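You operate a simulated robot arm through the tools that you are given. There is no shell and no other tool. Be economical: measure what you need, move in short steps, check, and stop when the job is done.

The job below is to be done with a simulated robot arm. You get a single attempt, and the scene is never put back.

Task
Free the stuck carton and run it through the taping machine.
Fine: in this order: switch off, raise the tape head, switch on; leave the machine on.

Only the result counts: the job must be done as asked and must still hold three seconds after the hand-in. Knocking over, shifting, dropping, spilling or breaking anything else fails it.

Robot
A 7-joint arm with a two-finger parallel gripper, hanging from a carriage that runs on a rail from [1.083, 0] to [-1.197, 0] (x, y) and turns from -695 to -8 degrees about z. Base frame: it is fixed where the carriage stands at the start and does not move with it; the origin is on the floor, on the carriage's upright axis, x ahead of it, y to its left, z up. Readings come in m, degrees, newtons and seconds.
With the tool pointing down near the work surface it reaches from about 0.1 to 0.58 m from the robot's upright axis, wherever it stands. Its first joint turns from -166.0 to 166.0 degrees. Places, roughly: bander knob [-0.8, 0.1, 1.1]; bander switch [-0.9, 0.1, 1.1]; power switch [0.4, 0.1, 1.3]; red button [0.6, 0.1, 1.3]; tape head [0.5, 0, 1]; width knob of the taping machine [0.4, -0.2, 0.8]; yellow button [-0.7, 0.1, 1.1]. Payload 3.91 kg.
The tool frame sits at the grasp point between the pads (the TCP): z along the fingers, y along the line on which they close. The tips reach 0.03 m beyond it. The gripper opens to 0.11 m. The fingers are 0.02 m wide and 0.01 m thick; the gripper's body (0.048 by 0.112 m) begins 0.055 m behind the TCP.
Orientation is that of the tool frame in the base frame, as a unit quaternion [x, y, z, w]. With the fingers straight down and closing along the base's y, the tool's x points along the base's -x, its y along +y and its z along -z.

Tools
- The arm moves only by the tool play_rows. Its argument "series" is a list of rows, each a list of 7 numbers: the turn, a rotation vector about the tool's x, y, z in degrees, then the shift along the tool's x, y, z in m, then the gripper command, from -1 (shut) to 1 (fully open), values between in proportion. In form: [[wx, wy, wz, x, y, z, hand], ...]. A call has 1 to 8 rows; each row shifts and turns the commanded pose from where the row before left it, along the tool's axes as they then stand. Rows are played at 5 a second. More than 0.05 m and 8.6 degrees between two rows, or a gripper value outside its range, and nothing of the call is played. Where a pose cannot be reached the arm comes as near as it can. A force on the tool above 50 N (or 10 N above the force at the start of the call, whichever is more), or a blocked arm, ends the call early, and 0.2 s more pass. Each finger travels about 0.108 m/s and halts on what it meets, pressing with about 44 N; the grip force reading is that of the motor and also rises with nothing between the fingers. The clock runs only during rows and for 0.2 s after the last one: add rows that do not move to give the fingers time. It gives the time, the measured TCP pose, the force on the tool (base axes), the opening and the grip force at its end, in the units of the frame above (readings bear some noise), with the torque about the TCP (base axes, N m) and any sound that the robot's microphone picked up.
- Cameras (640 x 400 px; columns grow to the right, rows downward): "scene" is now at [0.2327, 0.0443, 1.718]; the picture's right is [0.79, -0.61, 0.00], its down [-0.57, -0.74, -0.36] and it looks along [0.22, 0.29, -0.93] (base axes); focal length 214 px, centre (320, 200). "wrist" rides on the gripper at [0.072, 0.017, -0.103] in the tool frame; the picture's right is [-0.23, 0.97, 0.00], its down [-0.76, -0.18, -0.62] and it looks along [-0.61, -0.14, 0.78] (tool axes); focal length 222 px, centre (320, 200). There is no depth. A picture from a camera that has moved, and an enlarged one, comes with that camera's place and axes in the base frame and with its lens.
- grab_frame(camera): a new picture of that camera. No time passes.
- move_column(by): slides the trunk up (or, below 0, down) by that many m; the arm and the scene camera ride with it, the base frame stays. It gives what a move gives, with no picture.
- drive_base(legs): drives the robot by 1 to 6 legs, each [ahead, left, turn to the left] in m, m and degrees, along the robot's own axes; the way and the turn of a leg run together, so that a leg with both is an arc; at most 1.5 m and 180 degrees a leg. The arm and the cameras ride along, it lands a little off, and it stops where it bumps. It keeps to its track: a leg is cut to what the track allows. It gives what a move gives.
- aim_head(pan, tilt): turns the head with the scene camera to pan (to the left, within 155 degrees either way) and tilt (down, from -29 to 69), counted from straight ahead of the robot. It gives what a move gives.
- inspect(camera, box): a new picture of the part [left, top, right, bottom] of that camera's present view, enlarged. No time passes.
- job_done(): hands the job in; it is judged then, once.

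Work in short steps. Places have to be worked out from the pictures, the camera data and where the tool is seen: move nearer, look again, correct. Check each grasp and each placing, and mend what went wrong. You have 120 turns and 78 pictures in all, those below and enlarged ones among them. Open the gripper and draw the arm clear of the work before you hand the job in, unless the task says otherwise; then end with one line.

The tools are called by a JSON object that holds its "name" and its "arguments". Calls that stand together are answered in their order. play_rows: Moves the arm, as the interface text tells. Its arguments: {"type":"object","properties":{"series":{"type":"array"}},"required":["series"]} The other tools are called the same way: move_column (by) slides the trunk up or down; drive_base (legs) drives the base; aim_head (pan, tilt) turns the head that bears the scene camera; grab_frame (camera) takes a picture; inspect (camera, box) takes an enlarged picture of a part of a camera's view; job_done () hands the job in.

At the start:

```text
t: 0.0
position: [0.3954, -0.0528, 1.5317]
orientation: [0.0, 1.0, 0.0, 0.0]
force: [0.5, -1.5, 0.5]
torque: [-0.01, -0.02, 0.0]
grip_width: 0.1103
finger_force: 0.0
trunk travel left (down, up): [-0.425, 0.155]
robot x, y, heading: [0.0021, -0.001, 0.4]
head pan, tilt: [52.4, 68.8]
```

scene: 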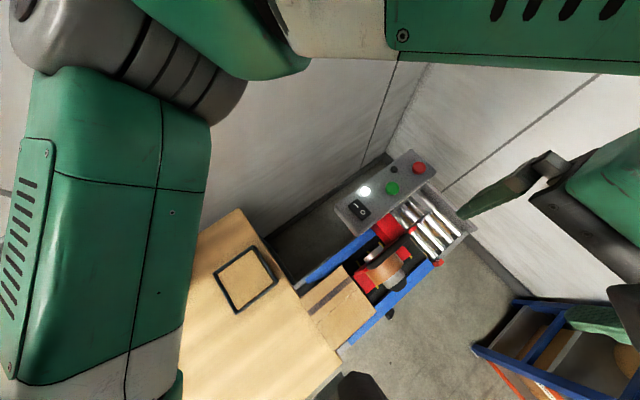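
wrist: 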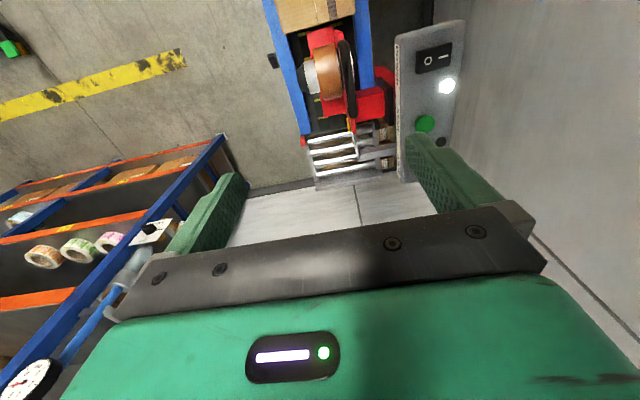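

The pictures show the taping machine with a panel (switch, lamp, green and red buttons), the tape head and a carton. I look closer at both views first.

{"name": "inspect", "arguments": {"camera": "scene", "box": [270, 130, 490, 350]}}

{"name": "inspect", "arguments": {"camera": "wrist", "box": [240, 0, 480, 190]}}

```text
1.82 times, centred on (380, 240) of scene
camera zoom: at [0.2327, 0.0443, 1.718], right [0.79, -0.61, 0.0], down [-0.57, -0.74, -0.36], along [0.22, 0.29, -0.93], focal length 390 px, centre (211, 127)
```

zoom: 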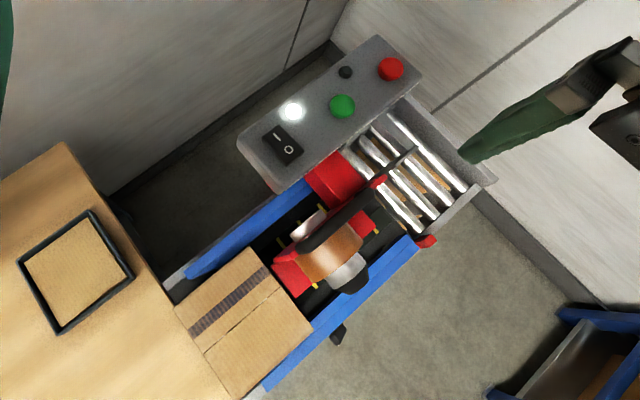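

```text
2.11 times, centred on (360, 95) of wrist
camera zoom: at [0.3222, -0.0373, 1.6347], right [0.23, 0.97, 0.0], down [0.76, -0.18, 0.62], along [0.61, -0.14, -0.78], focal length 468 px, centre (236, 421)
```

zoom: 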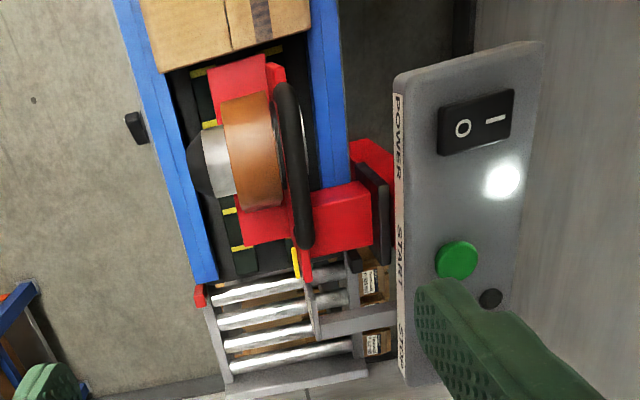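

Triangulating both views puts the panel top at z≈1.255, with the rocker at (0.40, 0.116): O side y≈0.105, I side y≈0.127. The green button is near (0.50, 0.108). I close the fingers, move above the O side and look.

{"name": "play_rows", "arguments": {"series": [[0, 0, 0, 0, 0.04, 0, -1], [0, 0, 0, 0, 0.04, 0.0, -1], [0, 0, 0, 0, 0.04, 0.03, -1], [0, 0, 0, -0.006, 0.034, 0.04, -1], [0, 0, 0, 0, 0, 0.04, -1], [0, 0, 0, 0, 0, 0.03, -1], [0, 0, 0, 0, 0, 0.03, -1], [0, 0, 0, 0, 0, 0, -1]]}}

{"name": "grab_frame", "arguments": {"camera": "wrist"}}

{"name": "grab_frame", "arguments": {"camera": "scene"}}

```text
refused: row 4 steps farther than a row can; nothing moved
```

```text
73 pictures are left
camera wrist: at [0.3222, -0.0373, 1.6347], right [0.23, 0.97, 0.0], down [0.76, -0.18, 0.62], along [0.61, -0.14, -0.78], focal length 222 px, centre (320, 200)
```

wrist: 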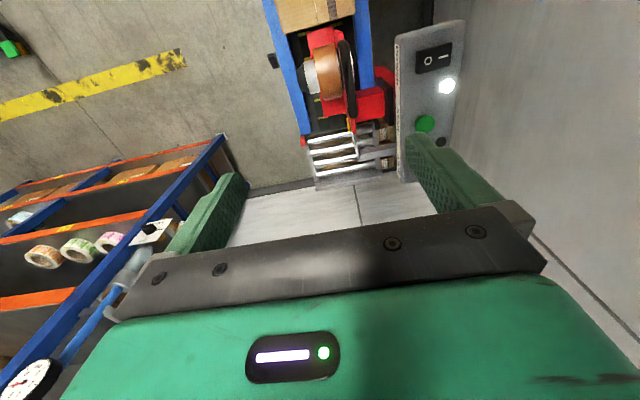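

```text
72 pictures are left
camera scene: at [0.2327, 0.0443, 1.718], right [0.79, -0.61, 0.0], down [-0.57, -0.74, -0.36], along [0.22, 0.29, -0.93], focal length 214 px, centre (320, 200)
```

scene: 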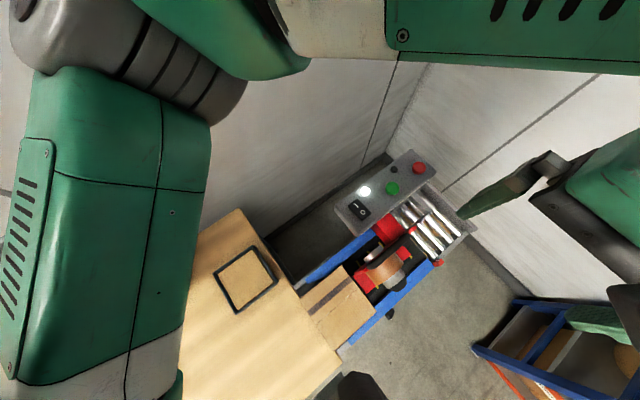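

One step was too long and nothing moved. I replay it with smaller steps.

{"name": "play_rows", "arguments": {"series": [[0, 0, 0, 0, 0.04, 0, -1], [0, 0, 0, 0, 0.04, 0.0, -1], [0, 0, 0, 0, 0.035, 0.03, -1], [0, 0, 0, -0.004, 0.025, 0.04, -1], [0, 0, 0, 0, 0.013, 0.04, -1], [0, 0, 0, 0, 0, 0.03, -1], [0, 0, 0, 0, 0, 0.03, -1], [0, 0, 0, 0, 0, 0, -1]]}}

{"name": "grab_frame", "arguments": {"camera": "wrist"}}

{"name": "grab_frame", "arguments": {"camera": "scene"}}

```text
t: 1.8
position: [0.3993, 0.0983, 1.3616]
orientation: [0.0, 1.0, 0.0, 0.0]
force: [-0.5, 0.3, -0.2]
torque: [-0.01, 0.03, 0.05]
grip_width: 0.0001
finger_force: 37.7
trunk travel left (down, up): [-0.425, 0.155]
robot x, y, heading: [0.0025, 0.0028, -0.3]
head pan, tilt: [52.4, 68.8]
```

```text
71 pictures are left
camera wrist: at [0.3258, 0.1149, 1.4651], right [0.23, 0.97, 0.0], down [0.76, -0.18, 0.62], along [0.61, -0.14, -0.78], focal length 222 px, centre (320, 200)
```

wrist: 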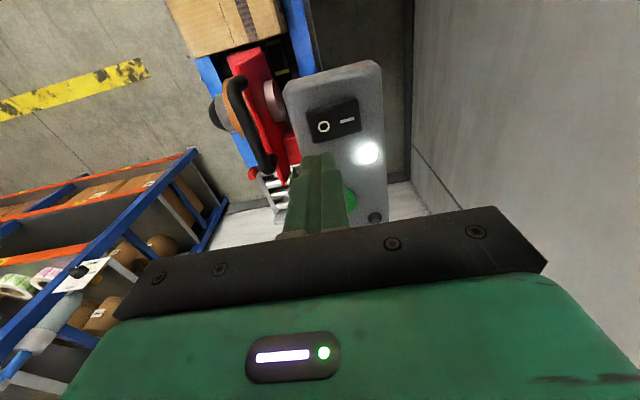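

```text
70 pictures are left
camera scene: at [0.2327, 0.0443, 1.718], right [0.79, -0.61, 0.0], down [-0.57, -0.74, -0.36], along [0.22, 0.29, -0.93], focal length 214 px, centre (320, 200)
```

scene: 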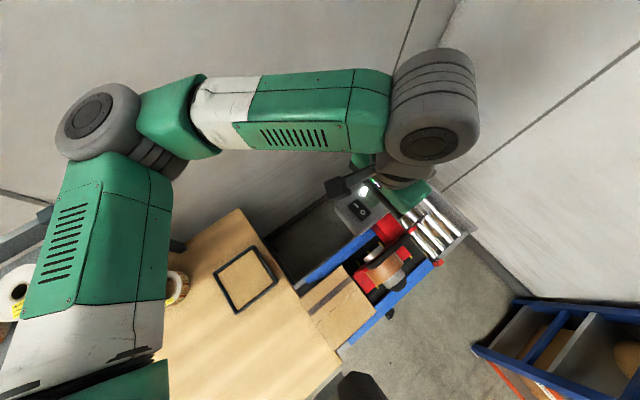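

From here O sits at about (0.402, 0.101), directly below the fingers. I lower until the rocker is pressed.

{"name": "play_rows", "arguments": {"series": [[0, 0, 0, -0.003, 0, 0.035, -1], [0, 0, 0, 0, 0, 0.025, -1], [0, 0, 0, 0, 0, 0.008, -1], [0, 0, 0, 0, 0, 0.006, -1], [0, 0, 0, 0, 0, 0.005, -1], [0, 0, 0, 0, 0, 0.004, -1]]}}

{"name": "grab_frame", "arguments": {"camera": "wrist"}}

```text
t: 2.7
position: [0.4032, 0.0968, 1.2953]
orientation: [0.001, 1.0, -0.001, 0.002]
force: [-5.9, -3.7, 24.3]
torque: [0.11, 0.18, 0.06]
grip_width: 0.0
finger_force: 37.5
trunk travel left (down, up): [-0.425, 0.155]
robot x, y, heading: [0.0009, 0.0033, -0.0]
head pan, tilt: [52.4, 68.8]
heard: click
stopped in row 4: the force on the tool passed its limit at 66 N (the readings are from after the stop); the commanded pose is now the measured one
```

```text
69 pictures are left
camera wrist: at [0.3292, 0.1141, 1.3983], right [0.23, 0.97, 0.0], down [0.76, -0.18, 0.63], along [0.61, -0.15, -0.78], focal length 222 px, centre (320, 200)
```

wrist: 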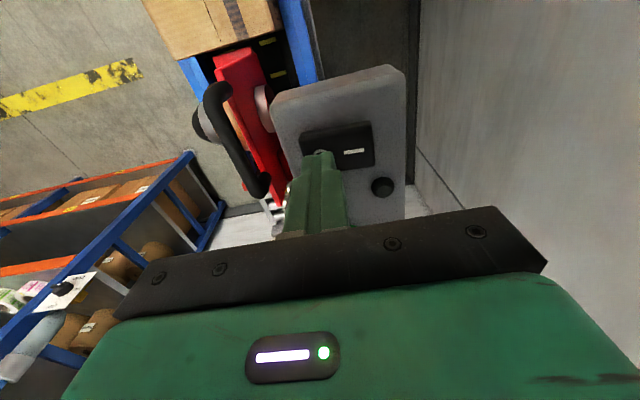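

A click was heard and the lamp is out: the power is off. I back off upward and move to where I can see the tape head.

{"name": "play_rows", "arguments": {"series": [[0, 0, 0, 0, 0, -0.04, -1], [0, 0, 0, 0, 0, -0.045, -1], [0, 0, 0, 0.0, -0.045, 0, -1], [0, 0, 0, 0.0, -0.045, 0, -1], [0, 0, 0, 0, -0.045, 0, -1], [0, 0, 0, 0, -0.045, 0, -1], [0, 0, 0, 0, -0.04, 0, -1], [0, 0, 0, 0.03, -0.02, 0, -1]]}}

{"name": "grab_frame", "arguments": {"camera": "wrist"}}

{"name": "grab_frame", "arguments": {"camera": "scene"}}

```text
t: 4.5
position: [0.3705, -0.1426, 1.3792]
orientation: [0.001, 1.0, -0.001, 0.002]
force: [0.0, -0.6, -0.2]
torque: [-0.03, 0.0, -0.02]
grip_width: 0.0001
finger_force: 38.1
trunk travel left (down, up): [-0.425, 0.155]
robot x, y, heading: [-0.0026, 0.0018, -0.0]
head pan, tilt: [52.4, 68.8]
```

```text
68 pictures are left
camera wrist: at [0.2978, -0.1255, 1.4814], right [0.23, 0.97, 0.0], down [0.76, -0.18, 0.63], along [0.61, -0.14, -0.78], focal length 222 px, centre (320, 200)
```

wrist: 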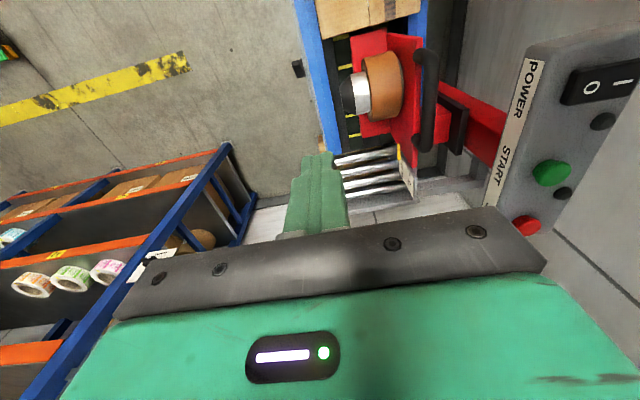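

```text
67 pictures are left
camera scene: at [0.2325, 0.0444, 1.718], right [0.79, -0.61, 0.0], down [-0.57, -0.74, -0.36], along [0.22, 0.29, -0.93], focal length 214 px, centre (320, 200)
```

scene: 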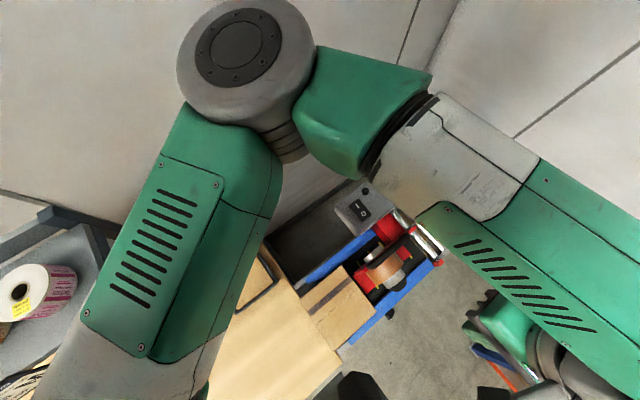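

The tape head, with its roll and black handle, is now visible. I inspect it enlarged.

{"name": "inspect", "arguments": {"camera": "wrist", "box": [290, 0, 530, 210]}}

{"name": "inspect", "arguments": {"camera": "scene", "box": [320, 180, 460, 320]}}

```text
1.90 times, centred on (410, 105) of wrist
camera zoom: at [0.2978, -0.1255, 1.4814], right [0.23, 0.97, 0.0], down [0.76, -0.18, 0.63], along [0.61, -0.14, -0.78], focal length 423 px, centre (149, 381)
```

zoom: 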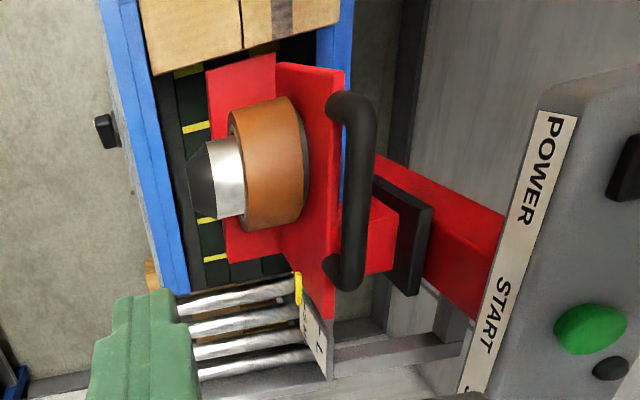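

```text
2.86 times, centred on (390, 250) of scene
camera zoom: at [0.2325, 0.0444, 1.718], right [0.79, -0.61, 0.0], down [-0.57, -0.74, -0.36], along [0.22, 0.29, -0.93], focal length 613 px, centre (120, 57)
```

zoom: 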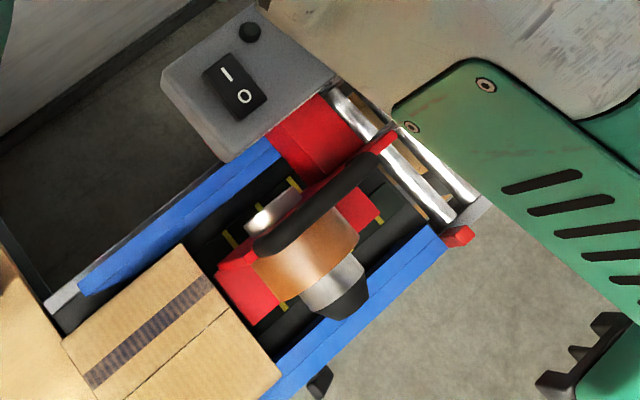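

The handle bar runs along x from about 0.365 to 0.476 at y≈-0.002, z≈1.155, above a red plate that carries a scale and pointer. I swing the wrist camera round to the front (-y side) to see the head from the side.

{"name": "play_rows", "arguments": {"series": [[0, 0, -8.5, 0, 0, 0, -1], [0, 0, -8.5, 0, 0, 0, -1], [0, 0, -8.5, 0, 0, 0, -1], [0, 0, -8.5, 0, 0, 0, -1], [0, 0, -8.5, 0, 0, 0, -1], [0, 0, -8.5, 0, 0, 0, -1], [0, 0, -8.5, 0, 0, 0, -1], [0, 0, -8.5, 0.03, 0.0, 0, -1]]}}

{"name": "play_rows", "arguments": {"series": [[0, 0, -8.5, 0, 0, 0.02, -1], [0, 0, -8.5, 0, 0, 0.03, -1], [0, 0, 0, 0.045, 0, 0, -1], [0, 0, 0, 0.045, 0, 0, -1], [0, 0, 0, 0, 0, 0.04, -1], [0, 0, 0, 0, 0, 0.03, -1], [0, 0, 0, 0, 0, 0, -1]]}}

{"name": "grab_frame", "arguments": {"camera": "wrist"}}

```text
t: 6.3
position: [0.355, -0.1669, 1.3808]
orientation: [-0.559, 0.829, -0.002, 0.001]
force: [-0.9, 1.0, 0.2]
torque: [0.0, 0.0, -0.01]
grip_width: 0.0003
finger_force: 37.7
trunk travel left (down, up): [-0.425, 0.155]
robot x, y, heading: [-0.0032, -0.0016, 0.2]
head pan, tilt: [52.4, 68.8]
```

```text
t: 7.9
position: [0.3484, -0.2572, 1.2579]
orientation: [-0.674, 0.738, -0.003, 0.0]
force: [-0.6, -0.4, 0.7]
torque: [0.03, 0.0, 0.0]
grip_width: 0.0
finger_force: 37.8
trunk travel left (down, up): [-0.425, 0.155]
robot x, y, heading: [0.0029, -0.0025, 0.1]
head pan, tilt: [52.4, 68.8]
```

```text
64 pictures are left
camera wrist: at [0.3233, -0.3289, 1.3622], right [-0.95, 0.31, 0.0], down [0.24, 0.74, 0.62], along [0.2, 0.59, -0.78], focal length 222 px, centre (320, 200)
```

wrist: 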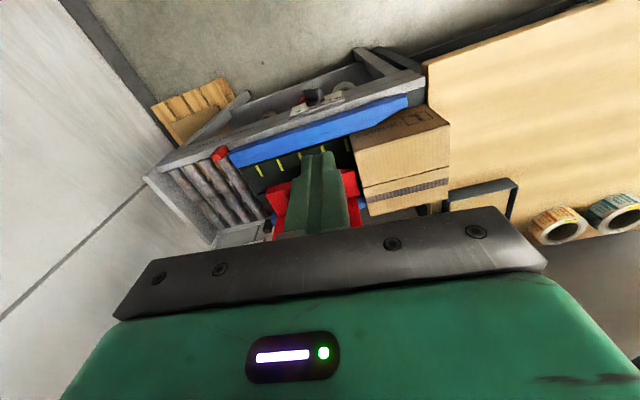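

The view is upside-down, and the width knob with its labels shows on the front. I enlarge the knob and the head.

{"name": "inspect", "arguments": {"camera": "wrist", "box": [230, 60, 470, 220]}}

```text
2.50 times, centred on (350, 140) of wrist
camera zoom: at [0.3233, -0.3289, 1.3622], right [-0.95, 0.31, 0.0], down [0.24, 0.74, 0.62], along [0.2, 0.59, -0.78], focal length 555 px, centre (245, 350)
```

zoom: 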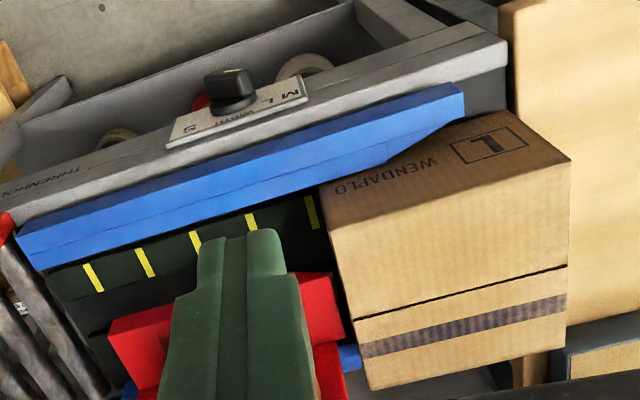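

The carton bears a size mark and the knob has an S/M/L scale. I enlarge both to read them.

{"name": "inspect", "arguments": {"camera": "wrist", "box": [380, 90, 460, 140]}}

{"name": "inspect", "arguments": {"camera": "wrist", "box": [280, 70, 360, 125]}}

```text
8.00 times, centred on (420, 115) of wrist
camera zoom: at [0.3233, -0.3289, 1.3622], right [-0.95, 0.31, 0.0], down [0.24, 0.74, 0.62], along [0.2, 0.59, -0.78], focal length 1777 px, centre (-480, 880)
```

zoom: 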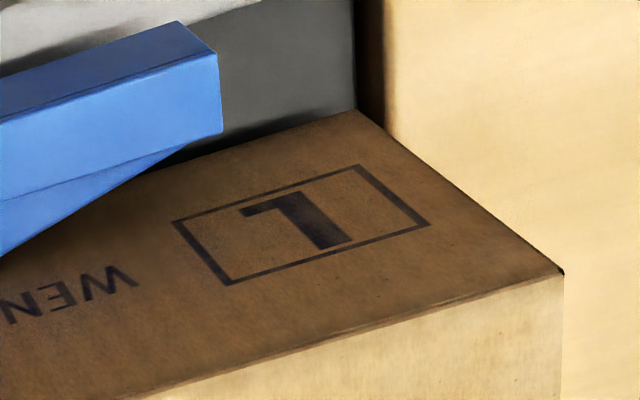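

```text
7.27 times, centred on (320, 98) of wrist
camera zoom: at [0.3233, -0.3289, 1.3622], right [-0.95, 0.31, 0.0], down [0.24, 0.74, 0.62], along [0.2, 0.59, -0.78], focal length 1615 px, centre (320, 946)
```

zoom: 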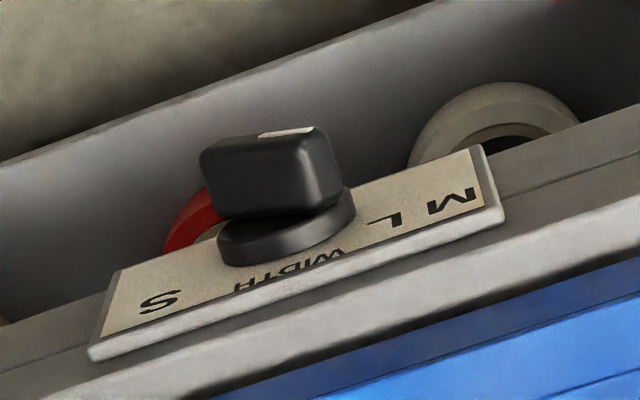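

The carton is marked L. I slide the tool toward -x so the fingers no longer hide the tape head and its scale.

{"name": "play_rows", "arguments": {"series": [[0, 0, 0, 0, 0.045, 0, -1], [0, 0, 0, 0, 0.045, 0, -1], [0, 0, 0, 0, 0.045, 0, -1], [0, 0, 0, 0, 0, 0, -1]]}}

{"name": "grab_frame", "arguments": {"camera": "wrist"}}

```text
t: 8.9
position: [0.2134, -0.2452, 1.2602]
orientation: [-0.675, 0.738, -0.002, 0.001]
force: [0.1, -0.4, 0.8]
torque: [-0.01, 0.0, 0.01]
grip_width: 0.0
finger_force: 37.9
trunk travel left (down, up): [-0.425, 0.155]
robot x, y, heading: [0.0007, 0.0011, -0.0]
head pan, tilt: [52.4, 68.8]
```

```text
60 pictures are left
camera wrist: at [0.1899, -0.3163, 1.3635], right [-0.95, 0.31, 0.0], down [0.24, 0.74, 0.62], along [0.2, 0.59, -0.78], focal length 222 px, centre (320, 200)
```

wrist: 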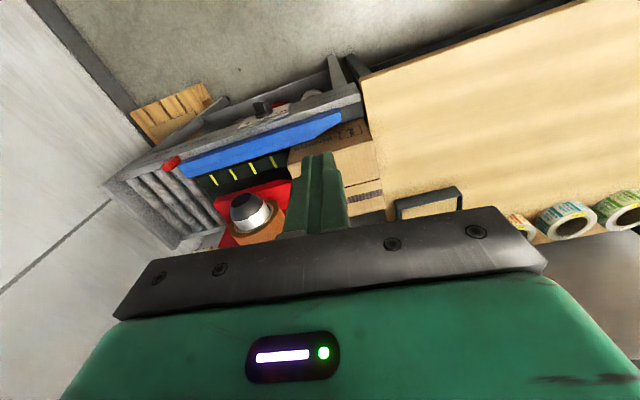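

I pitch the tool so the camera looks more level at the head.

{"name": "play_rows", "arguments": {"series": [[0, -8.5, 0, 0, 0, -0.02, -1], [0, -8.5, 0, 0, 0, -0.02, -1], [0, -8.5, 0, 0, 0.02, -0.02, -1], [0, -8.5, 0, 0, 0.02, -0.01, -1], [0, 0, 0, 0, 0, 0, -1]]}}

{"name": "grab_frame", "arguments": {"camera": "wrist"}}

```text
t: 10.1
position: [0.1737, -0.2543, 1.3279]
orientation: [-0.645, 0.706, 0.196, 0.217]
force: [0.2, 0.2, 0.4]
torque: [0.03, 0.0, -0.03]
grip_width: 0.0
finger_force: 37.4
trunk travel left (down, up): [-0.425, 0.155]
robot x, y, heading: [-0.0022, 0.0023, -0.1]
head pan, tilt: [52.4, 68.8]
```

```text
59 pictures are left
camera wrist: at [0.1458, -0.3716, 1.3725], right [-0.95, 0.28, 0.12], down [0.2, 0.27, 0.94], along [0.23, 0.92, -0.31], focal length 222 px, centre (320, 200)
```

wrist: 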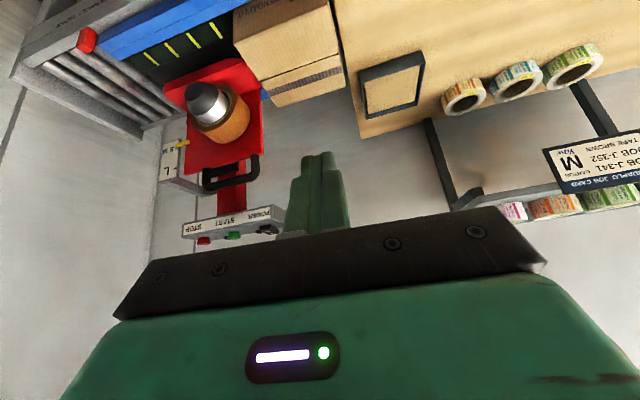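

Good view. I enlarge the head scale and the job card.

{"name": "inspect", "arguments": {"camera": "wrist", "box": [140, 50, 300, 250]}}

{"name": "inspect", "arguments": {"camera": "wrist", "box": [540, 120, 640, 210]}}

```text
2.00 times, centred on (220, 150) of wrist
camera zoom: at [0.1458, -0.3716, 1.3725], right [-0.95, 0.28, 0.12], down [0.2, 0.27, 0.94], along [0.23, 0.92, -0.31], focal length 444 px, centre (520, 300)
```

zoom: 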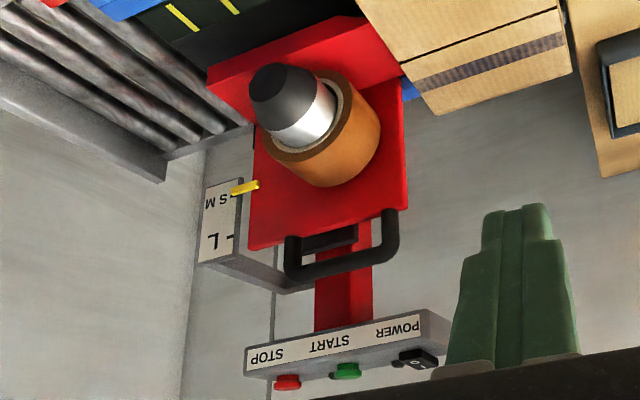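

```text
4.44 times, centred on (590, 165) of wrist
camera zoom: at [0.1458, -0.3716, 1.3725], right [-0.95, 0.28, 0.12], down [0.2, 0.27, 0.94], along [0.23, 0.92, -0.31], focal length 987 px, centre (-880, 356)
```

zoom: 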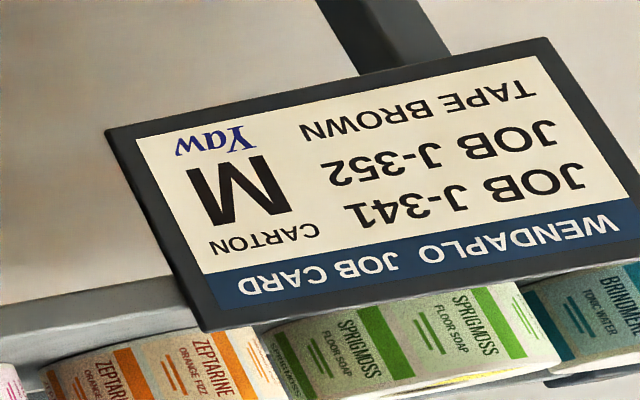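

The carton itself is L; the card says M, possibly for other jobs. I enlarge the head scale itself.

{"name": "inspect", "arguments": {"camera": "wrist", "box": [175, 125, 225, 190]}}

{"name": "inspect", "arguments": {"camera": "wrist", "box": [220, 0, 350, 110]}}

```text
6.15 times, centred on (200, 158) of wrist
camera zoom: at [0.1458, -0.3716, 1.3725], right [-0.95, 0.28, 0.12], down [0.2, 0.27, 0.94], along [0.23, 0.92, -0.31], focal length 1367 px, centre (1058, 462)
```

zoom: 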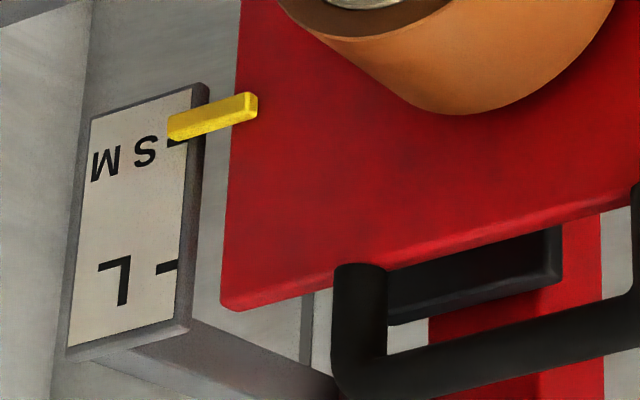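

```text
3.64 times, centred on (285, 55) of wrist
camera zoom: at [0.1458, -0.3716, 1.3725], right [-0.95, 0.28, 0.12], down [0.2, 0.27, 0.94], along [0.23, 0.92, -0.31], focal length 808 px, centre (447, 727)
```

zoom: 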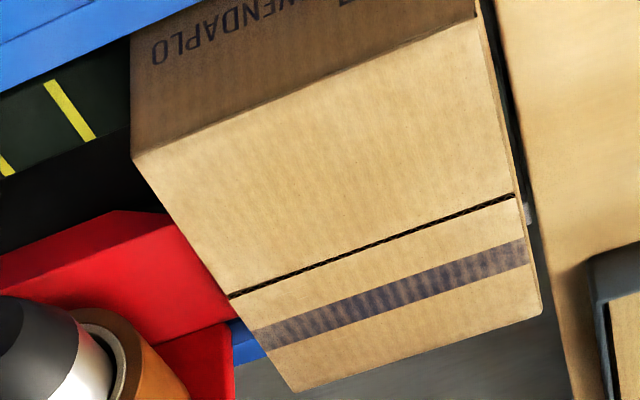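

The head scale has a tick at S/M, where the pointer is now, and one at L about 0.05 m higher. So I must lift the head by about 0.05 m. I turn the tool back to straight down, closing along y.

{"name": "play_rows", "arguments": {"series": [[0, 8.5, 0, 0, 0, 0, -1], [0, 8.5, 0, 0, 0, 0, -1], [0, 8.5, 0, 0, 0, 0, -1], [0, 8.5, 0, 0, 0, 0, -1], [0, 0, 8.5, 0, 0, -0.03, -1], [0, 0, 8.5, 0, 0, -0.03, -1], [0, 0, 8.5, 0, 0, 0, -1], [0, 0, 8.5, 0, 0, 0, -1]]}}

{"name": "play_rows", "arguments": {"series": [[0, 0, 8.5, 0, 0, 0, 0.1], [0, 0, 8.5, 0, 0, 0, 0.1], [0, 0, 8.5, 0, 0, 0, 0.1], [0, 0, 8.5, 0, 0, 0, 0.1], [0, 0, 8.5, 0, 0, 0, 0.1], [0, 0, 8.5, 0, 0, 0, 0.1], [0, 0, 0, 0, 0, 0, 0.1]]}}

```text
t: 11.9
position: [0.1735, -0.2545, 1.387]
orientation: [-0.429, 0.903, -0.002, 0.0]
force: [-0.9, 0.4, -0.3]
torque: [0.01, 0.01, -0.03]
grip_width: 0.0
finger_force: 38.2
trunk travel left (down, up): [-0.425, 0.155]
robot x, y, heading: [-0.0018, 0.0016, 0.1]
head pan, tilt: [52.4, 68.8]
```

```text
t: 13.5
position: [0.1728, -0.2543, 1.3873]
orientation: [0.003, 1.0, -0.001, 0.002]
force: [-0.4, 1.0, -0.1]
torque: [0.02, -0.01, 0.0]
grip_width: 0.0604
finger_force: 0.0
trunk travel left (down, up): [-0.425, 0.155]
robot x, y, heading: [-0.0014, 0.0002, -0.1]
head pan, tilt: [52.4, 68.8]
```

The orientation is restored and the opening is 0.06. I go over to the handle at (0.425, -0.002), staying high.

{"name": "play_rows", "arguments": {"series": [[0, 0, 0, -0.0316, 0.0316, 0, 0.1], [0, 0, 0, -0.0316, 0.0316, 0, 0.1], [0, 0, 0, -0.0316, 0.0316, 0, 0.1], [0, 0, 0, -0.0316, 0.0316, 0, 0.1], [0, 0, 0, -0.0316, 0.0316, 0, 0.1], [0, 0, 0, -0.0316, 0.0316, 0, 0.1], [0, 0, 0, -0.0316, 0.0316, 0, 0.1], [0, 0, 0, -0.0316, 0.0316, 0, 0.1]]}}

{"name": "play_rows", "arguments": {"series": [[0, 0, 0, 0, 0, 0.045, 0.1], [0, 0, 0, 0, 0, 0.04, 0.1], [0, 0, 0, 0, 0, 0.03, 0.1], [0, 0, 0, 0, 0, 0, 0.1]]}}

{"name": "grab_frame", "arguments": {"camera": "wrist"}}

{"name": "grab_frame", "arguments": {"camera": "scene"}}

```text
t: 15.3
position: [0.4278, -0.0035, 1.3891]
orientation: [0.001, 1.0, -0.001, 0.002]
force: [-0.6, -0.5, -0.5]
torque: [0.0, 0.02, 0.01]
grip_width: 0.0607
finger_force: 0.1
trunk travel left (down, up): [-0.425, 0.155]
robot x, y, heading: [-0.004, -0.0018, -0.3]
head pan, tilt: [52.4, 68.8]
```

```text
t: 16.3
position: [0.426, -0.0031, 1.2718]
orientation: [0.002, 1.0, -0.001, 0.002]
force: [0.6, 0.5, -0.2]
torque: [-0.03, 0.02, 0.02]
grip_width: 0.0606
finger_force: 0.1
trunk travel left (down, up): [-0.425, 0.155]
robot x, y, heading: [0.0034, -0.0003, -0.2]
head pan, tilt: [52.4, 68.8]
```

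```text
54 pictures are left
camera wrist: at [0.353, 0.0127, 1.3751], right [0.23, 0.97, 0.0], down [0.76, -0.18, 0.63], along [0.61, -0.14, -0.78], focal length 222 px, centre (320, 200)
```

wrist: 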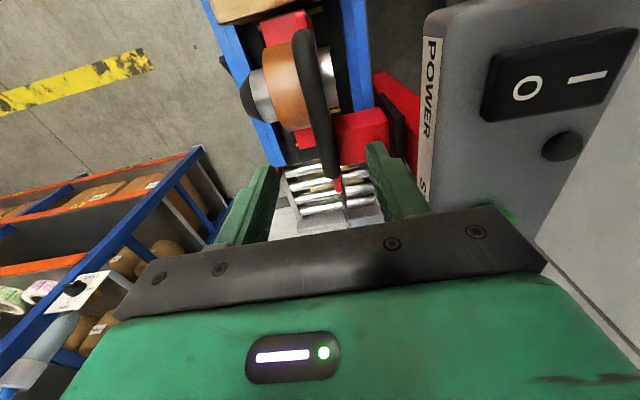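

```text
53 pictures are left
camera scene: at [0.2324, 0.0443, 1.718], right [0.79, -0.61, 0.0], down [-0.57, -0.74, -0.36], along [0.22, 0.29, -0.93], focal length 214 px, centre (320, 200)
```

scene: 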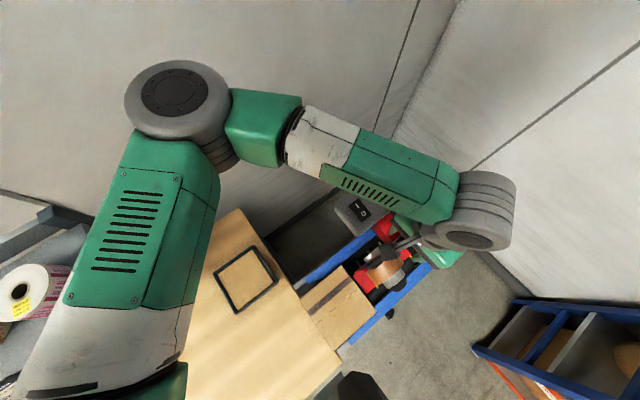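

The handle lies between the fingers, at y≈-0.003, x 0.36–0.48. I lower to it in small steps and close.

{"name": "play_rows", "arguments": {"series": [[0, 0, 0, 0, 0, 0.04, 0.1], [0, 0, 0, 0, 0, 0.03, 0.1], [0, 0, 0, 0, 0, 0.015, 0.1], [0, 0, 0, 0, 0, 0.012, 0.1], [0, 0, 0, 0, 0, 0, 0.1]]}}

{"name": "grab_frame", "arguments": {"camera": "wrist"}}

```text
t: 17.5
position: [0.4264, -0.0029, 1.176]
orientation: [0.002, 1.0, -0.001, 0.001]
force: [0.1, 0.7, -0.5]
torque: [-0.01, -0.03, -0.01]
grip_width: 0.0606
finger_force: 0.0
trunk travel left (down, up): [-0.425, 0.155]
robot x, y, heading: [-0.0001, -0.0013, 0.2]
head pan, tilt: [52.4, 68.8]
```

```text
52 pictures are left
camera wrist: at [0.3535, 0.0135, 1.2783], right [0.23, 0.97, 0.0], down [0.76, -0.18, 0.63], along [0.61, -0.14, -0.78], focal length 222 px, centre (320, 200)
```

wrist: 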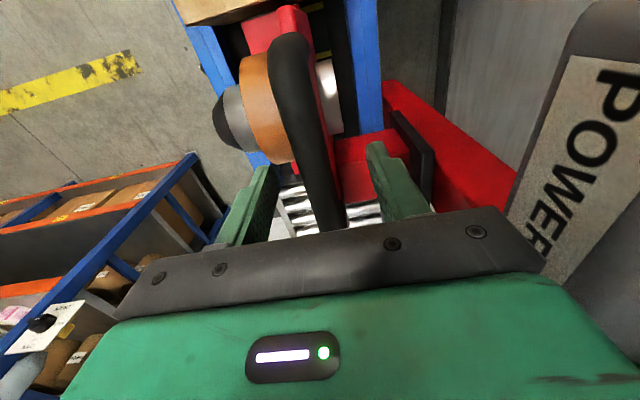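

The bar is between the fingers. I lower another 0.01 m and close on it.

{"name": "play_rows", "arguments": {"series": [[0, 0, 0, 0, 0, 0.01, 0.1], [0, 0, 0, 0, 0, 0, -1], [0, 0, 0, 0, 0, 0, -1], [0, 0, 0, 0, 0, 0, -1]]}}

```text
t: 18.5
position: [0.4268, -0.0038, 1.1647]
orientation: [0.002, 1.0, -0.001, 0.001]
force: [1.0, -2.6, -1.2]
torque: [0.0, 0.03, 0.24]
grip_width: 0.0176
finger_force: 45.1
trunk travel left (down, up): [-0.425, 0.155]
robot x, y, heading: [0.0011, 0.0011, -0.2]
head pan, tilt: [52.4, 68.8]
```

Gripped at 0.018 m wide. I lift in small steps.

{"name": "play_rows", "arguments": {"series": [[0, 0, 0, 0, 0, -0.01, -1], [0, 0, 0, 0, 0, -0.01, -1], [0, 0, 0, 0, 0, -0.01, -1], [0, 0, 0, 0, 0, -0.01, -1], [0, 0, 0, 0, 0, 0, -1]]}}

{"name": "grab_frame", "arguments": {"camera": "wrist"}}

```text
t: 19.7
position: [0.4265, -0.0022, 1.2038]
orientation: [0.002, 1.0, -0.001, 0.001]
force: [-1.4, 0.2, -3.7]
torque: [0.02, -0.36, 0.16]
grip_width: 0.0176
finger_force: 45.5
trunk travel left (down, up): [-0.425, 0.155]
robot x, y, heading: [-0.0003, -0.0003, 0.1]
head pan, tilt: [52.4, 68.8]
```

```text
51 pictures are left
camera wrist: at [0.3532, 0.0134, 1.3075], right [0.23, 0.97, 0.0], down [0.76, -0.18, 0.63], along [0.61, -0.14, -0.78], focal length 222 px, centre (320, 200)
```

wrist: 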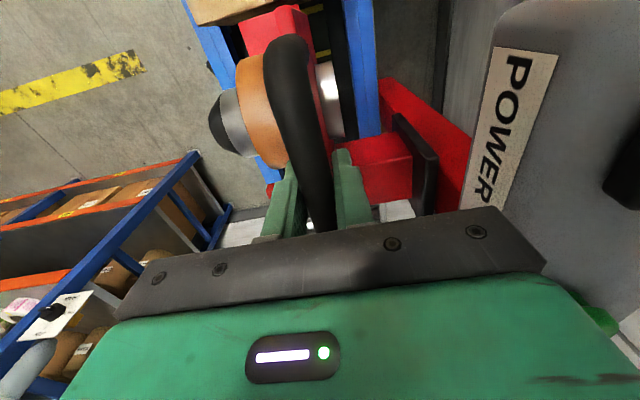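

The head rises with the hand under little force. I add 0.01 m to make the 0.05 m and check the scene camera for the scale.

{"name": "play_rows", "arguments": {"series": [[0, 0, 0, 0, 0, -0.01, -1], [0, 0, 0, 0, 0, 0, -1], [0, 0, 0, 0, 0, 0, -1]]}}

{"name": "inspect", "arguments": {"camera": "scene", "box": [320, 180, 480, 310]}}

```text
t: 20.5
position: [0.4264, -0.0028, 1.2146]
orientation: [0.001, 1.0, 0.0, 0.002]
force: [-2.4, 0.4, -0.1]
torque: [0.0, -0.19, 0.11]
grip_width: 0.0173
finger_force: 45.0
trunk travel left (down, up): [-0.425, 0.155]
robot x, y, heading: [-0.0014, 0.0007, 0.3]
head pan, tilt: [52.4, 68.8]
```

```text
3.08 times, centred on (400, 245) of scene
camera zoom: at [0.2323, 0.0443, 1.718], right [0.79, -0.61, 0.0], down [-0.57, -0.74, -0.36], along [0.22, 0.29, -0.93], focal length 660 px, centre (74, 62)
```

zoom: 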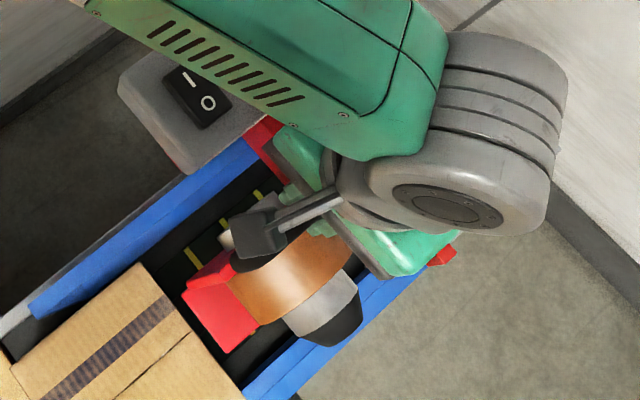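

The load is near zero, so the head seems to hold itself. I release, rise and go back to the side view to check the pointer.

{"name": "play_rows", "arguments": {"series": [[0, 0, 0, 0, 0, 0, 0.1], [0, 0, 0, 0, 0, 0, 0.1], [0, 0, 0, 0, 0, 0, 0.1], [0, 0, 0, 0, 0, -0.03, 0.1], [0, 0, 0, 0, 0, -0.045, 0.1], [0, 0, 0, 0, 0, -0.045, 0.1], [0, 0, 0, 0, 0, -0.045, 0.1]]}}

{"name": "play_rows", "arguments": {"series": [[0, 0, 0, 0.0316, -0.0316, 0, -1], [0, 0, 0, 0.0316, -0.0316, 0, -1], [0, 0, 0, 0.0316, -0.0316, 0, -1], [0, 0, 0, 0.0316, -0.0316, 0, -1], [0, 0, 0, 0.0316, -0.0316, 0, -1], [0, 0, 0, 0.0316, -0.0316, 0, -1], [0, 0, 0, 0.0316, -0.0316, 0, -1], [0, 0, 0, 0.0316, -0.0316, 0, -1]]}}

{"name": "play_rows", "arguments": {"series": [[0, 0, -8.5, 0, 0, 0, -1], [0, 0, -8.5, 0, 0, 0, -1], [0, 0, -8.5, 0, 0, 0, -1], [0, 0, -8.5, 0, 0, 0, -1], [0, 0, -8.5, 0, 0, 0, -1], [0, 0, -8.5, 0, 0, 0, -1], [0, 0, -8.5, 0, 0, 0, -1], [0, 0, -8.5, 0, 0, 0, -1]]}}

{"name": "play_rows", "arguments": {"series": [[0, 0, -8.5, 0, 0, 0, -1], [0, 0, -8.5, 0, 0, 0, -1], [0, -8.5, 0, 0, 0, 0, -1], [0, -8.5, 0, 0, 0, 0, -1], [0, -8.5, 0, 0, 0, 0, -1], [0, -8.5, 0, 0, 0, 0, -1], [0, 0, 0, 0, 0, 0, -1]]}}

{"name": "grab_frame", "arguments": {"camera": "wrist"}}

```text
t: 22.1
position: [0.425, -0.003, 1.3809]
orientation: [0.002, 1.0, -0.001, 0.001]
force: [0.5, 0.0, 0.3]
torque: [-0.02, 0.05, 0.01]
grip_width: 0.0604
finger_force: 0.0
trunk travel left (down, up): [-0.425, 0.155]
robot x, y, heading: [0.0017, 0.0002, 0.2]
head pan, tilt: [52.4, 68.8]
```

```text
t: 23.9
position: [0.1736, -0.2542, 1.3806]
orientation: [0.001, 1.0, 0.0, 0.002]
force: [1.1, 0.5, 0.6]
torque: [-0.05, 0.04, -0.03]
grip_width: 0.0
finger_force: 37.6
trunk travel left (down, up): [-0.425, 0.155]
robot x, y, heading: [0.0002, 0.0003, 0.0]
head pan, tilt: [52.4, 68.8]
```

```text
t: 25.7
position: [0.169, -0.2544, 1.3761]
orientation: [-0.559, 0.829, 0.004, -0.012]
force: [-0.1, -1.1, 0.1]
torque: [0.01, 0.01, 0.0]
grip_width: 0.0
finger_force: 37.9
trunk travel left (down, up): [-0.425, 0.155]
robot x, y, heading: [0.0024, -0.0016, -0.1]
head pan, tilt: [52.4, 68.8]
```

```text
t: 26.7
position: [0.2095, -0.2181, 1.3659]
orientation: [0.739, -0.662, -0.116, -0.044]
force: [-0.2, -0.7, -0.6]
torque: [0.0, 0.03, 0.01]
grip_width: 0.0
finger_force: 38.1
trunk travel left (down, up): [-0.425, 0.155]
robot x, y, heading: [0.0014, -0.0011, 0.1]
head pan, tilt: [52.4, 68.8]
stopped in row 4: the arm was blocked; the commanded pose is now the measured one
```

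```text
49 pictures are left
camera wrist: at [0.2113, -0.3129, 1.4516], right [-0.98, 0.1, 0.14], down [0.17, 0.62, 0.76], along [-0.01, 0.78, -0.63], focal length 222 px, centre (320, 200)
```

wrist: 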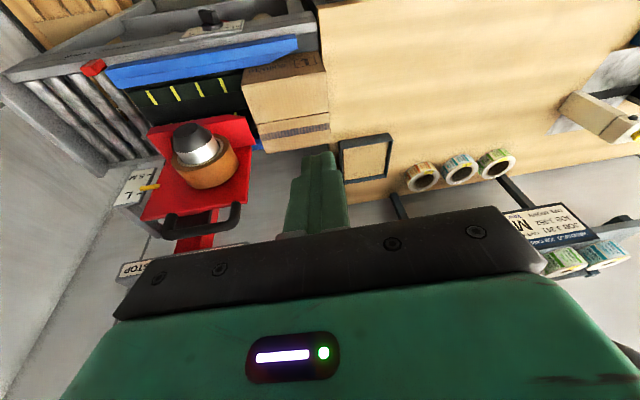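

A joint limit seems to have stopped the turn, but the head is visible. I enlarge the pointer.

{"name": "inspect", "arguments": {"camera": "wrist", "box": [105, 150, 185, 220]}}

{"name": "inspect", "arguments": {"camera": "wrist", "box": [170, 0, 330, 150]}}

```text
5.71 times, centred on (145, 185) of wrist
camera zoom: at [0.2113, -0.3129, 1.4516], right [-0.98, 0.1, 0.14], down [0.17, 0.62, 0.76], along [-0.01, 0.78, -0.63], focal length 1269 px, centre (1320, 286)
```

zoom: 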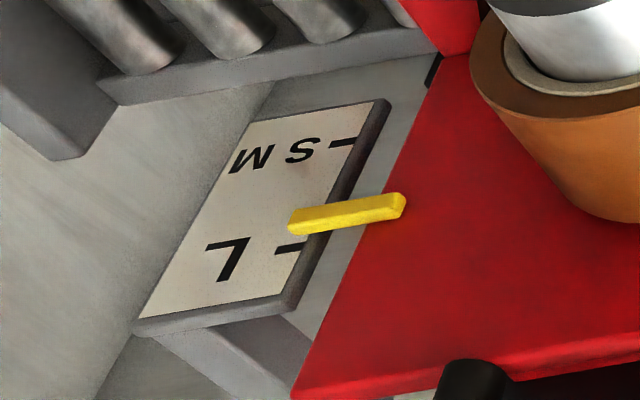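

```text
2.67 times, centred on (250, 75) of wrist
camera zoom: at [0.2113, -0.3129, 1.4516], right [-0.98, 0.1, 0.14], down [0.17, 0.62, 0.76], along [-0.01, 0.78, -0.63], focal length 592 px, centre (507, 533)
```

zoom: 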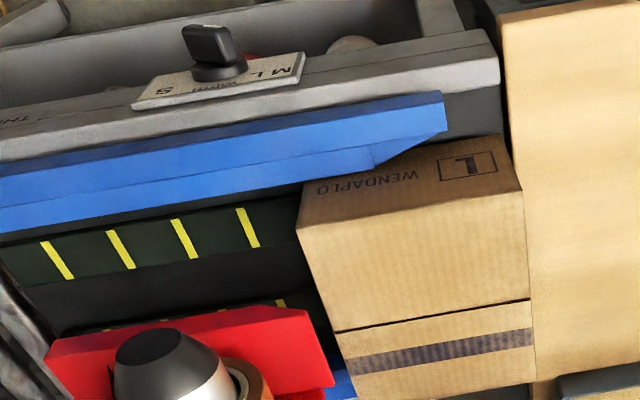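

The pointer looks about 4 mm short of L after correcting for parallax. Before mending that, I check which way the width knob points.

{"name": "inspect", "arguments": {"camera": "wrist", "box": [190, 0, 255, 45]}}

```text
8.89 times, centred on (222, 22) of wrist
camera zoom: at [0.2113, -0.3129, 1.4516], right [-0.98, 0.1, 0.14], down [0.17, 0.62, 0.76], along [-0.01, 0.78, -0.63], focal length 1974 px, centre (1187, 1778)
```

zoom: 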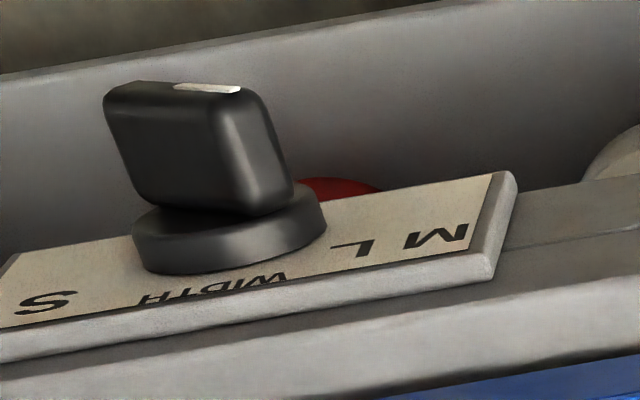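

The knob's mark points to the shared M/L side, so the width is already right for L. Only the head height mattered. I turn back to straight down along one axis (97° in 12 rows).

{"name": "play_rows", "arguments": {"series": [[1.25, 0.475, 7.98, 0, 0, 0, 0.1], [1.25, 0.475, 7.98, 0, 0, 0, 0.1], [1.25, 0.475, 7.98, 0, 0, 0, 0.1], [1.25, 0.475, 7.98, 0, 0, 0, 0.1], [1.25, 0.475, 7.98, 0, 0, 0, 0.1], [1.25, 0.475, 7.98, 0, 0, 0, 0.1], [1.25, 0.475, 7.98, 0, 0, 0, 0.1], [1.25, 0.475, 7.98, 0, 0, 0, 0.1]]}}

{"name": "play_rows", "arguments": {"series": [[1.25, 0.475, 7.98, 0, 0, 0, 0.1], [1.25, 0.475, 7.98, 0, 0, 0, 0.1], [1.25, 0.475, 7.98, 0, 0, 0, 0.1], [1.25, 0.475, 7.98, 0, 0, 0, 0.1], [0, 0, 0, 0, 0, -0.02, 0.1], [0, 0, 0, 0, 0, 0, 0.1]]}}

```text
t: 28.5
position: [0.2104, -0.2172, 1.3682]
orientation: [-0.273, 0.961, 0.042, 0.018]
force: [0.7, -0.5, 0.6]
torque: [0.07, 0.0, -0.01]
grip_width: 0.0605
finger_force: 0.1
trunk travel left (down, up): [-0.425, 0.155]
robot x, y, heading: [0.0031, -0.0031, -0.1]
head pan, tilt: [52.4, 68.8]
```

```text
t: 29.9
position: [0.2092, -0.2191, 1.3871]
orientation: [0.001, 1.0, 0.0, 0.001]
force: [-0.5, -0.2, -0.2]
torque: [-0.07, 0.0, 0.01]
grip_width: 0.0602
finger_force: 0.0
trunk travel left (down, up): [-0.425, 0.155]
robot x, y, heading: [-0.0021, 0.0022, 0.2]
head pan, tilt: [52.4, 68.8]
```

Upright again. I move over the handle and lower to just above the previous grip height (1.2146).

{"name": "play_rows", "arguments": {"series": [[0, 0, 0, -0.031, 0.031, 0, 0.1], [0, 0, 0, -0.031, 0.031, 0, 0.1], [0, 0, 0, -0.031, 0.031, 0, 0.1], [0, 0, 0, -0.031, 0.031, 0, 0.1], [0, 0, 0, -0.031, 0.031, 0, 0.1], [0, 0, 0, -0.031, 0.031, 0, 0.1], [0, 0, 0, -0.031, 0.031, 0, 0.1], [0, 0, 0, 0, 0, 0, 0.1]]}}

{"name": "play_rows", "arguments": {"series": [[0, 0, 0, 0, 0, 0.045, 0.1], [0, 0, 0, 0, 0, 0.045, 0.1], [0, 0, 0, 0, 0, 0.035, 0.1], [0, 0, 0, 0, 0, 0.03, 0.1], [0, 0, 0, 0, 0, 0.017, 0.1], [0, 0, 0, 0, 0, 0, 0.1]]}}

{"name": "grab_frame", "arguments": {"camera": "wrist"}}

```text
t: 31.7
position: [0.4261, -0.0007, 1.3901]
orientation: [0.001, 1.0, 0.001, 0.001]
force: [0.3, -0.5, -0.5]
torque: [0.02, 0.02, 0.0]
grip_width: 0.0605
finger_force: 0.1
trunk travel left (down, up): [-0.425, 0.155]
robot x, y, heading: [0.0001, -0.0017, 0.3]
head pan, tilt: [52.4, 68.8]
```

```text
t: 33.1
position: [0.4269, 0.0018, 1.2168]
orientation: [0.001, 1.0, 0.0, 0.001]
force: [0.1, 0.0, -0.9]
torque: [0.02, -0.01, 0.01]
grip_width: 0.0605
finger_force: 0.1
trunk travel left (down, up): [-0.425, 0.155]
robot x, y, heading: [-0.0018, 0.0021, 0.3]
head pan, tilt: [52.4, 68.8]
```

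```text
45 pictures are left
camera wrist: at [0.3547, 0.0165, 1.3198], right [0.23, 0.97, 0.0], down [0.76, -0.18, 0.62], along [0.61, -0.14, -0.78], focal length 222 px, centre (320, 200)
```

wrist: 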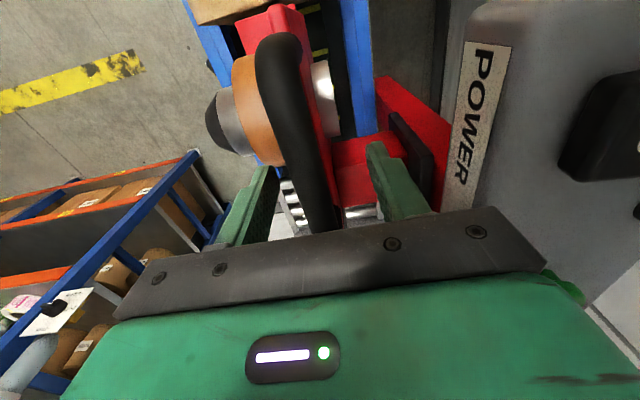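

The bar is between the fingers. I shift 3 mm back in y, close, and lift 5 mm.

{"name": "play_rows", "arguments": {"series": [[0, 0, 0, 0, -0.004, 0, 0.1], [0, 0, 0, 0, 0, 0, -1], [0, 0, 0, 0, 0, 0, -1], [0, 0, 0, 0, 0, 0, -1]]}}

{"name": "play_rows", "arguments": {"series": [[0, 0, 0, 0, 0, -0.0025, -1], [0, 0, 0, 0, 0, -0.002, -1], [0, 0, 0, 0, 0, 0, -1], [0, 0, 0, 0, 0, 0, -1]]}}

```text
t: 34.1
position: [0.4278, -0.0043, 1.2159]
orientation: [0.001, 1.0, 0.001, 0.001]
force: [0.9, 5.2, -3.2]
torque: [0.01, 0.05, 0.14]
grip_width: 0.0178
finger_force: 44.5
trunk travel left (down, up): [-0.425, 0.155]
robot x, y, heading: [-0.001, -0.0001, -0.1]
head pan, tilt: [52.4, 68.8]
```

```text
t: 35.1
position: [0.4288, -0.0037, 1.2212]
orientation: [0.001, 1.0, 0.001, 0.0]
force: [3.0, 10.2, -1.5]
torque: [-0.05, 0.33, 0.11]
grip_width: 0.0178
finger_force: 44.9
trunk travel left (down, up): [-0.425, 0.155]
robot x, y, heading: [0.0006, -0.0012, -0.3]
head pan, tilt: [52.4, 68.8]
```

I release, rise, and swing to the viewing pose by the path that worked before.

{"name": "play_rows", "arguments": {"series": [[0, 0, 0, 0, 0, 0, 0.1], [0, 0, 0, 0, 0, 0, 0.1], [0, 0, 0, 0, 0, 0, 0.1], [0, 0, 0, 0, 0, -0.03, 0.1], [0, 0, 0, 0, 0, -0.045, 0.1], [0, 0, 0, 0, 0, -0.045, 0.1], [0, 0, 0, 0, 0, -0.035, 0.1]]}}

{"name": "play_rows", "arguments": {"series": [[0, 0, 0, 0.014, -0.045, 0, -1], [0, 0, 0, 0.014, -0.045, 0, -1], [0, 0, 0, 0.014, -0.045, 0, -1], [0, 0, 0, 0.014, -0.035, 0, -1], [0, 0, -8.5, 0, 0, 0, -1], [0, 0, -8.5, 0, 0, 0, -1], [0, 0, -8.5, 0, 0, 0, -1], [0, 0, -8.5, 0, 0, 0, -1]]}}

{"name": "play_rows", "arguments": {"series": [[0, 0, -8.5, 0, 0, 0, -1], [0, 0, -8.5, 0, 0, 0, -1], [0, 0, -8.5, 0, 0, 0, -1], [0, 0, -8.5, 0, 0, 0, -1], [0, 0, -8.5, 0, 0, 0.03, -1], [0, 0, -8.5, 0, 0, 0.03, -1], [0, 0, 0, 0.045, 0.0, 0.02, -1], [0, 0, 0, 0.04, 0, 0, -1]]}}

{"name": "play_rows", "arguments": {"series": [[0, 0, 0, 0, 0.045, 0, -1], [0, 0, 0, 0, 0.045, 0, -1], [0, 0, 0, 0, 0.045, 0, -1], [0, -8.5, 0, 0, 0, 0, -1], [0, -8.5, 0, 0, 0, 0, -1], [0, -8.5, 0, 0, 0, 0, -1], [0, -8.5, 0, 0, 0, 0, -1], [0, 0, 0, 0, 0, 0, -1]]}}

{"name": "grab_frame", "arguments": {"camera": "wrist"}}

```text
t: 36.7
position: [0.4278, -0.0053, 1.3759]
orientation: [0.001, 1.0, 0.001, 0.001]
force: [0.1, -0.7, 0.4]
torque: [0.02, 0.0, -0.04]
grip_width: 0.0608
finger_force: 0.0
trunk travel left (down, up): [-0.425, 0.155]
robot x, y, heading: [-0.0015, 0.0018, 0.1]
head pan, tilt: [52.4, 68.8]
```

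```text
t: 38.5
position: [0.3721, -0.1748, 1.3757]
orientation: [-0.292, 0.956, 0.001, 0.001]
force: [-0.1, -0.4, 0.2]
torque: [0.01, -0.02, 0.03]
grip_width: 0.0
finger_force: 38.0
trunk travel left (down, up): [-0.425, 0.155]
robot x, y, heading: [0.004, 0.0, -0.1]
head pan, tilt: [52.4, 68.8]
```

```text
t: 40.3
position: [0.364, -0.2586, 1.2946]
orientation: [-0.676, 0.737, 0.001, 0.001]
force: [0.3, 1.3, 0.4]
torque: [-0.04, 0.01, 0.0]
grip_width: 0.0001
finger_force: 37.7
trunk travel left (down, up): [-0.425, 0.155]
robot x, y, heading: [-0.0013, -0.0034, -0.1]
head pan, tilt: [52.4, 68.8]
```

```text
t: 42.1
position: [0.2287, -0.2473, 1.2939]
orientation: [-0.645, 0.705, 0.196, 0.218]
force: [-0.2, 0.1, -0.2]
torque: [-0.01, 0.02, 0.02]
grip_width: 0.0002
finger_force: 38.1
trunk travel left (down, up): [-0.425, 0.155]
robot x, y, heading: [-0.0009, -0.0036, -0.0]
head pan, tilt: [52.4, 68.8]
```

```text
44 pictures are left
camera wrist: at [0.2016, -0.3648, 1.3391], right [-0.95, 0.27, 0.13], down [0.2, 0.26, 0.94], along [0.23, 0.93, -0.31], focal length 222 px, centre (320, 200)
```

wrist: 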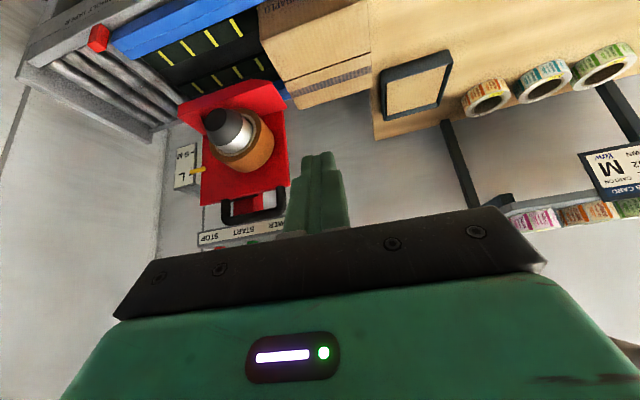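

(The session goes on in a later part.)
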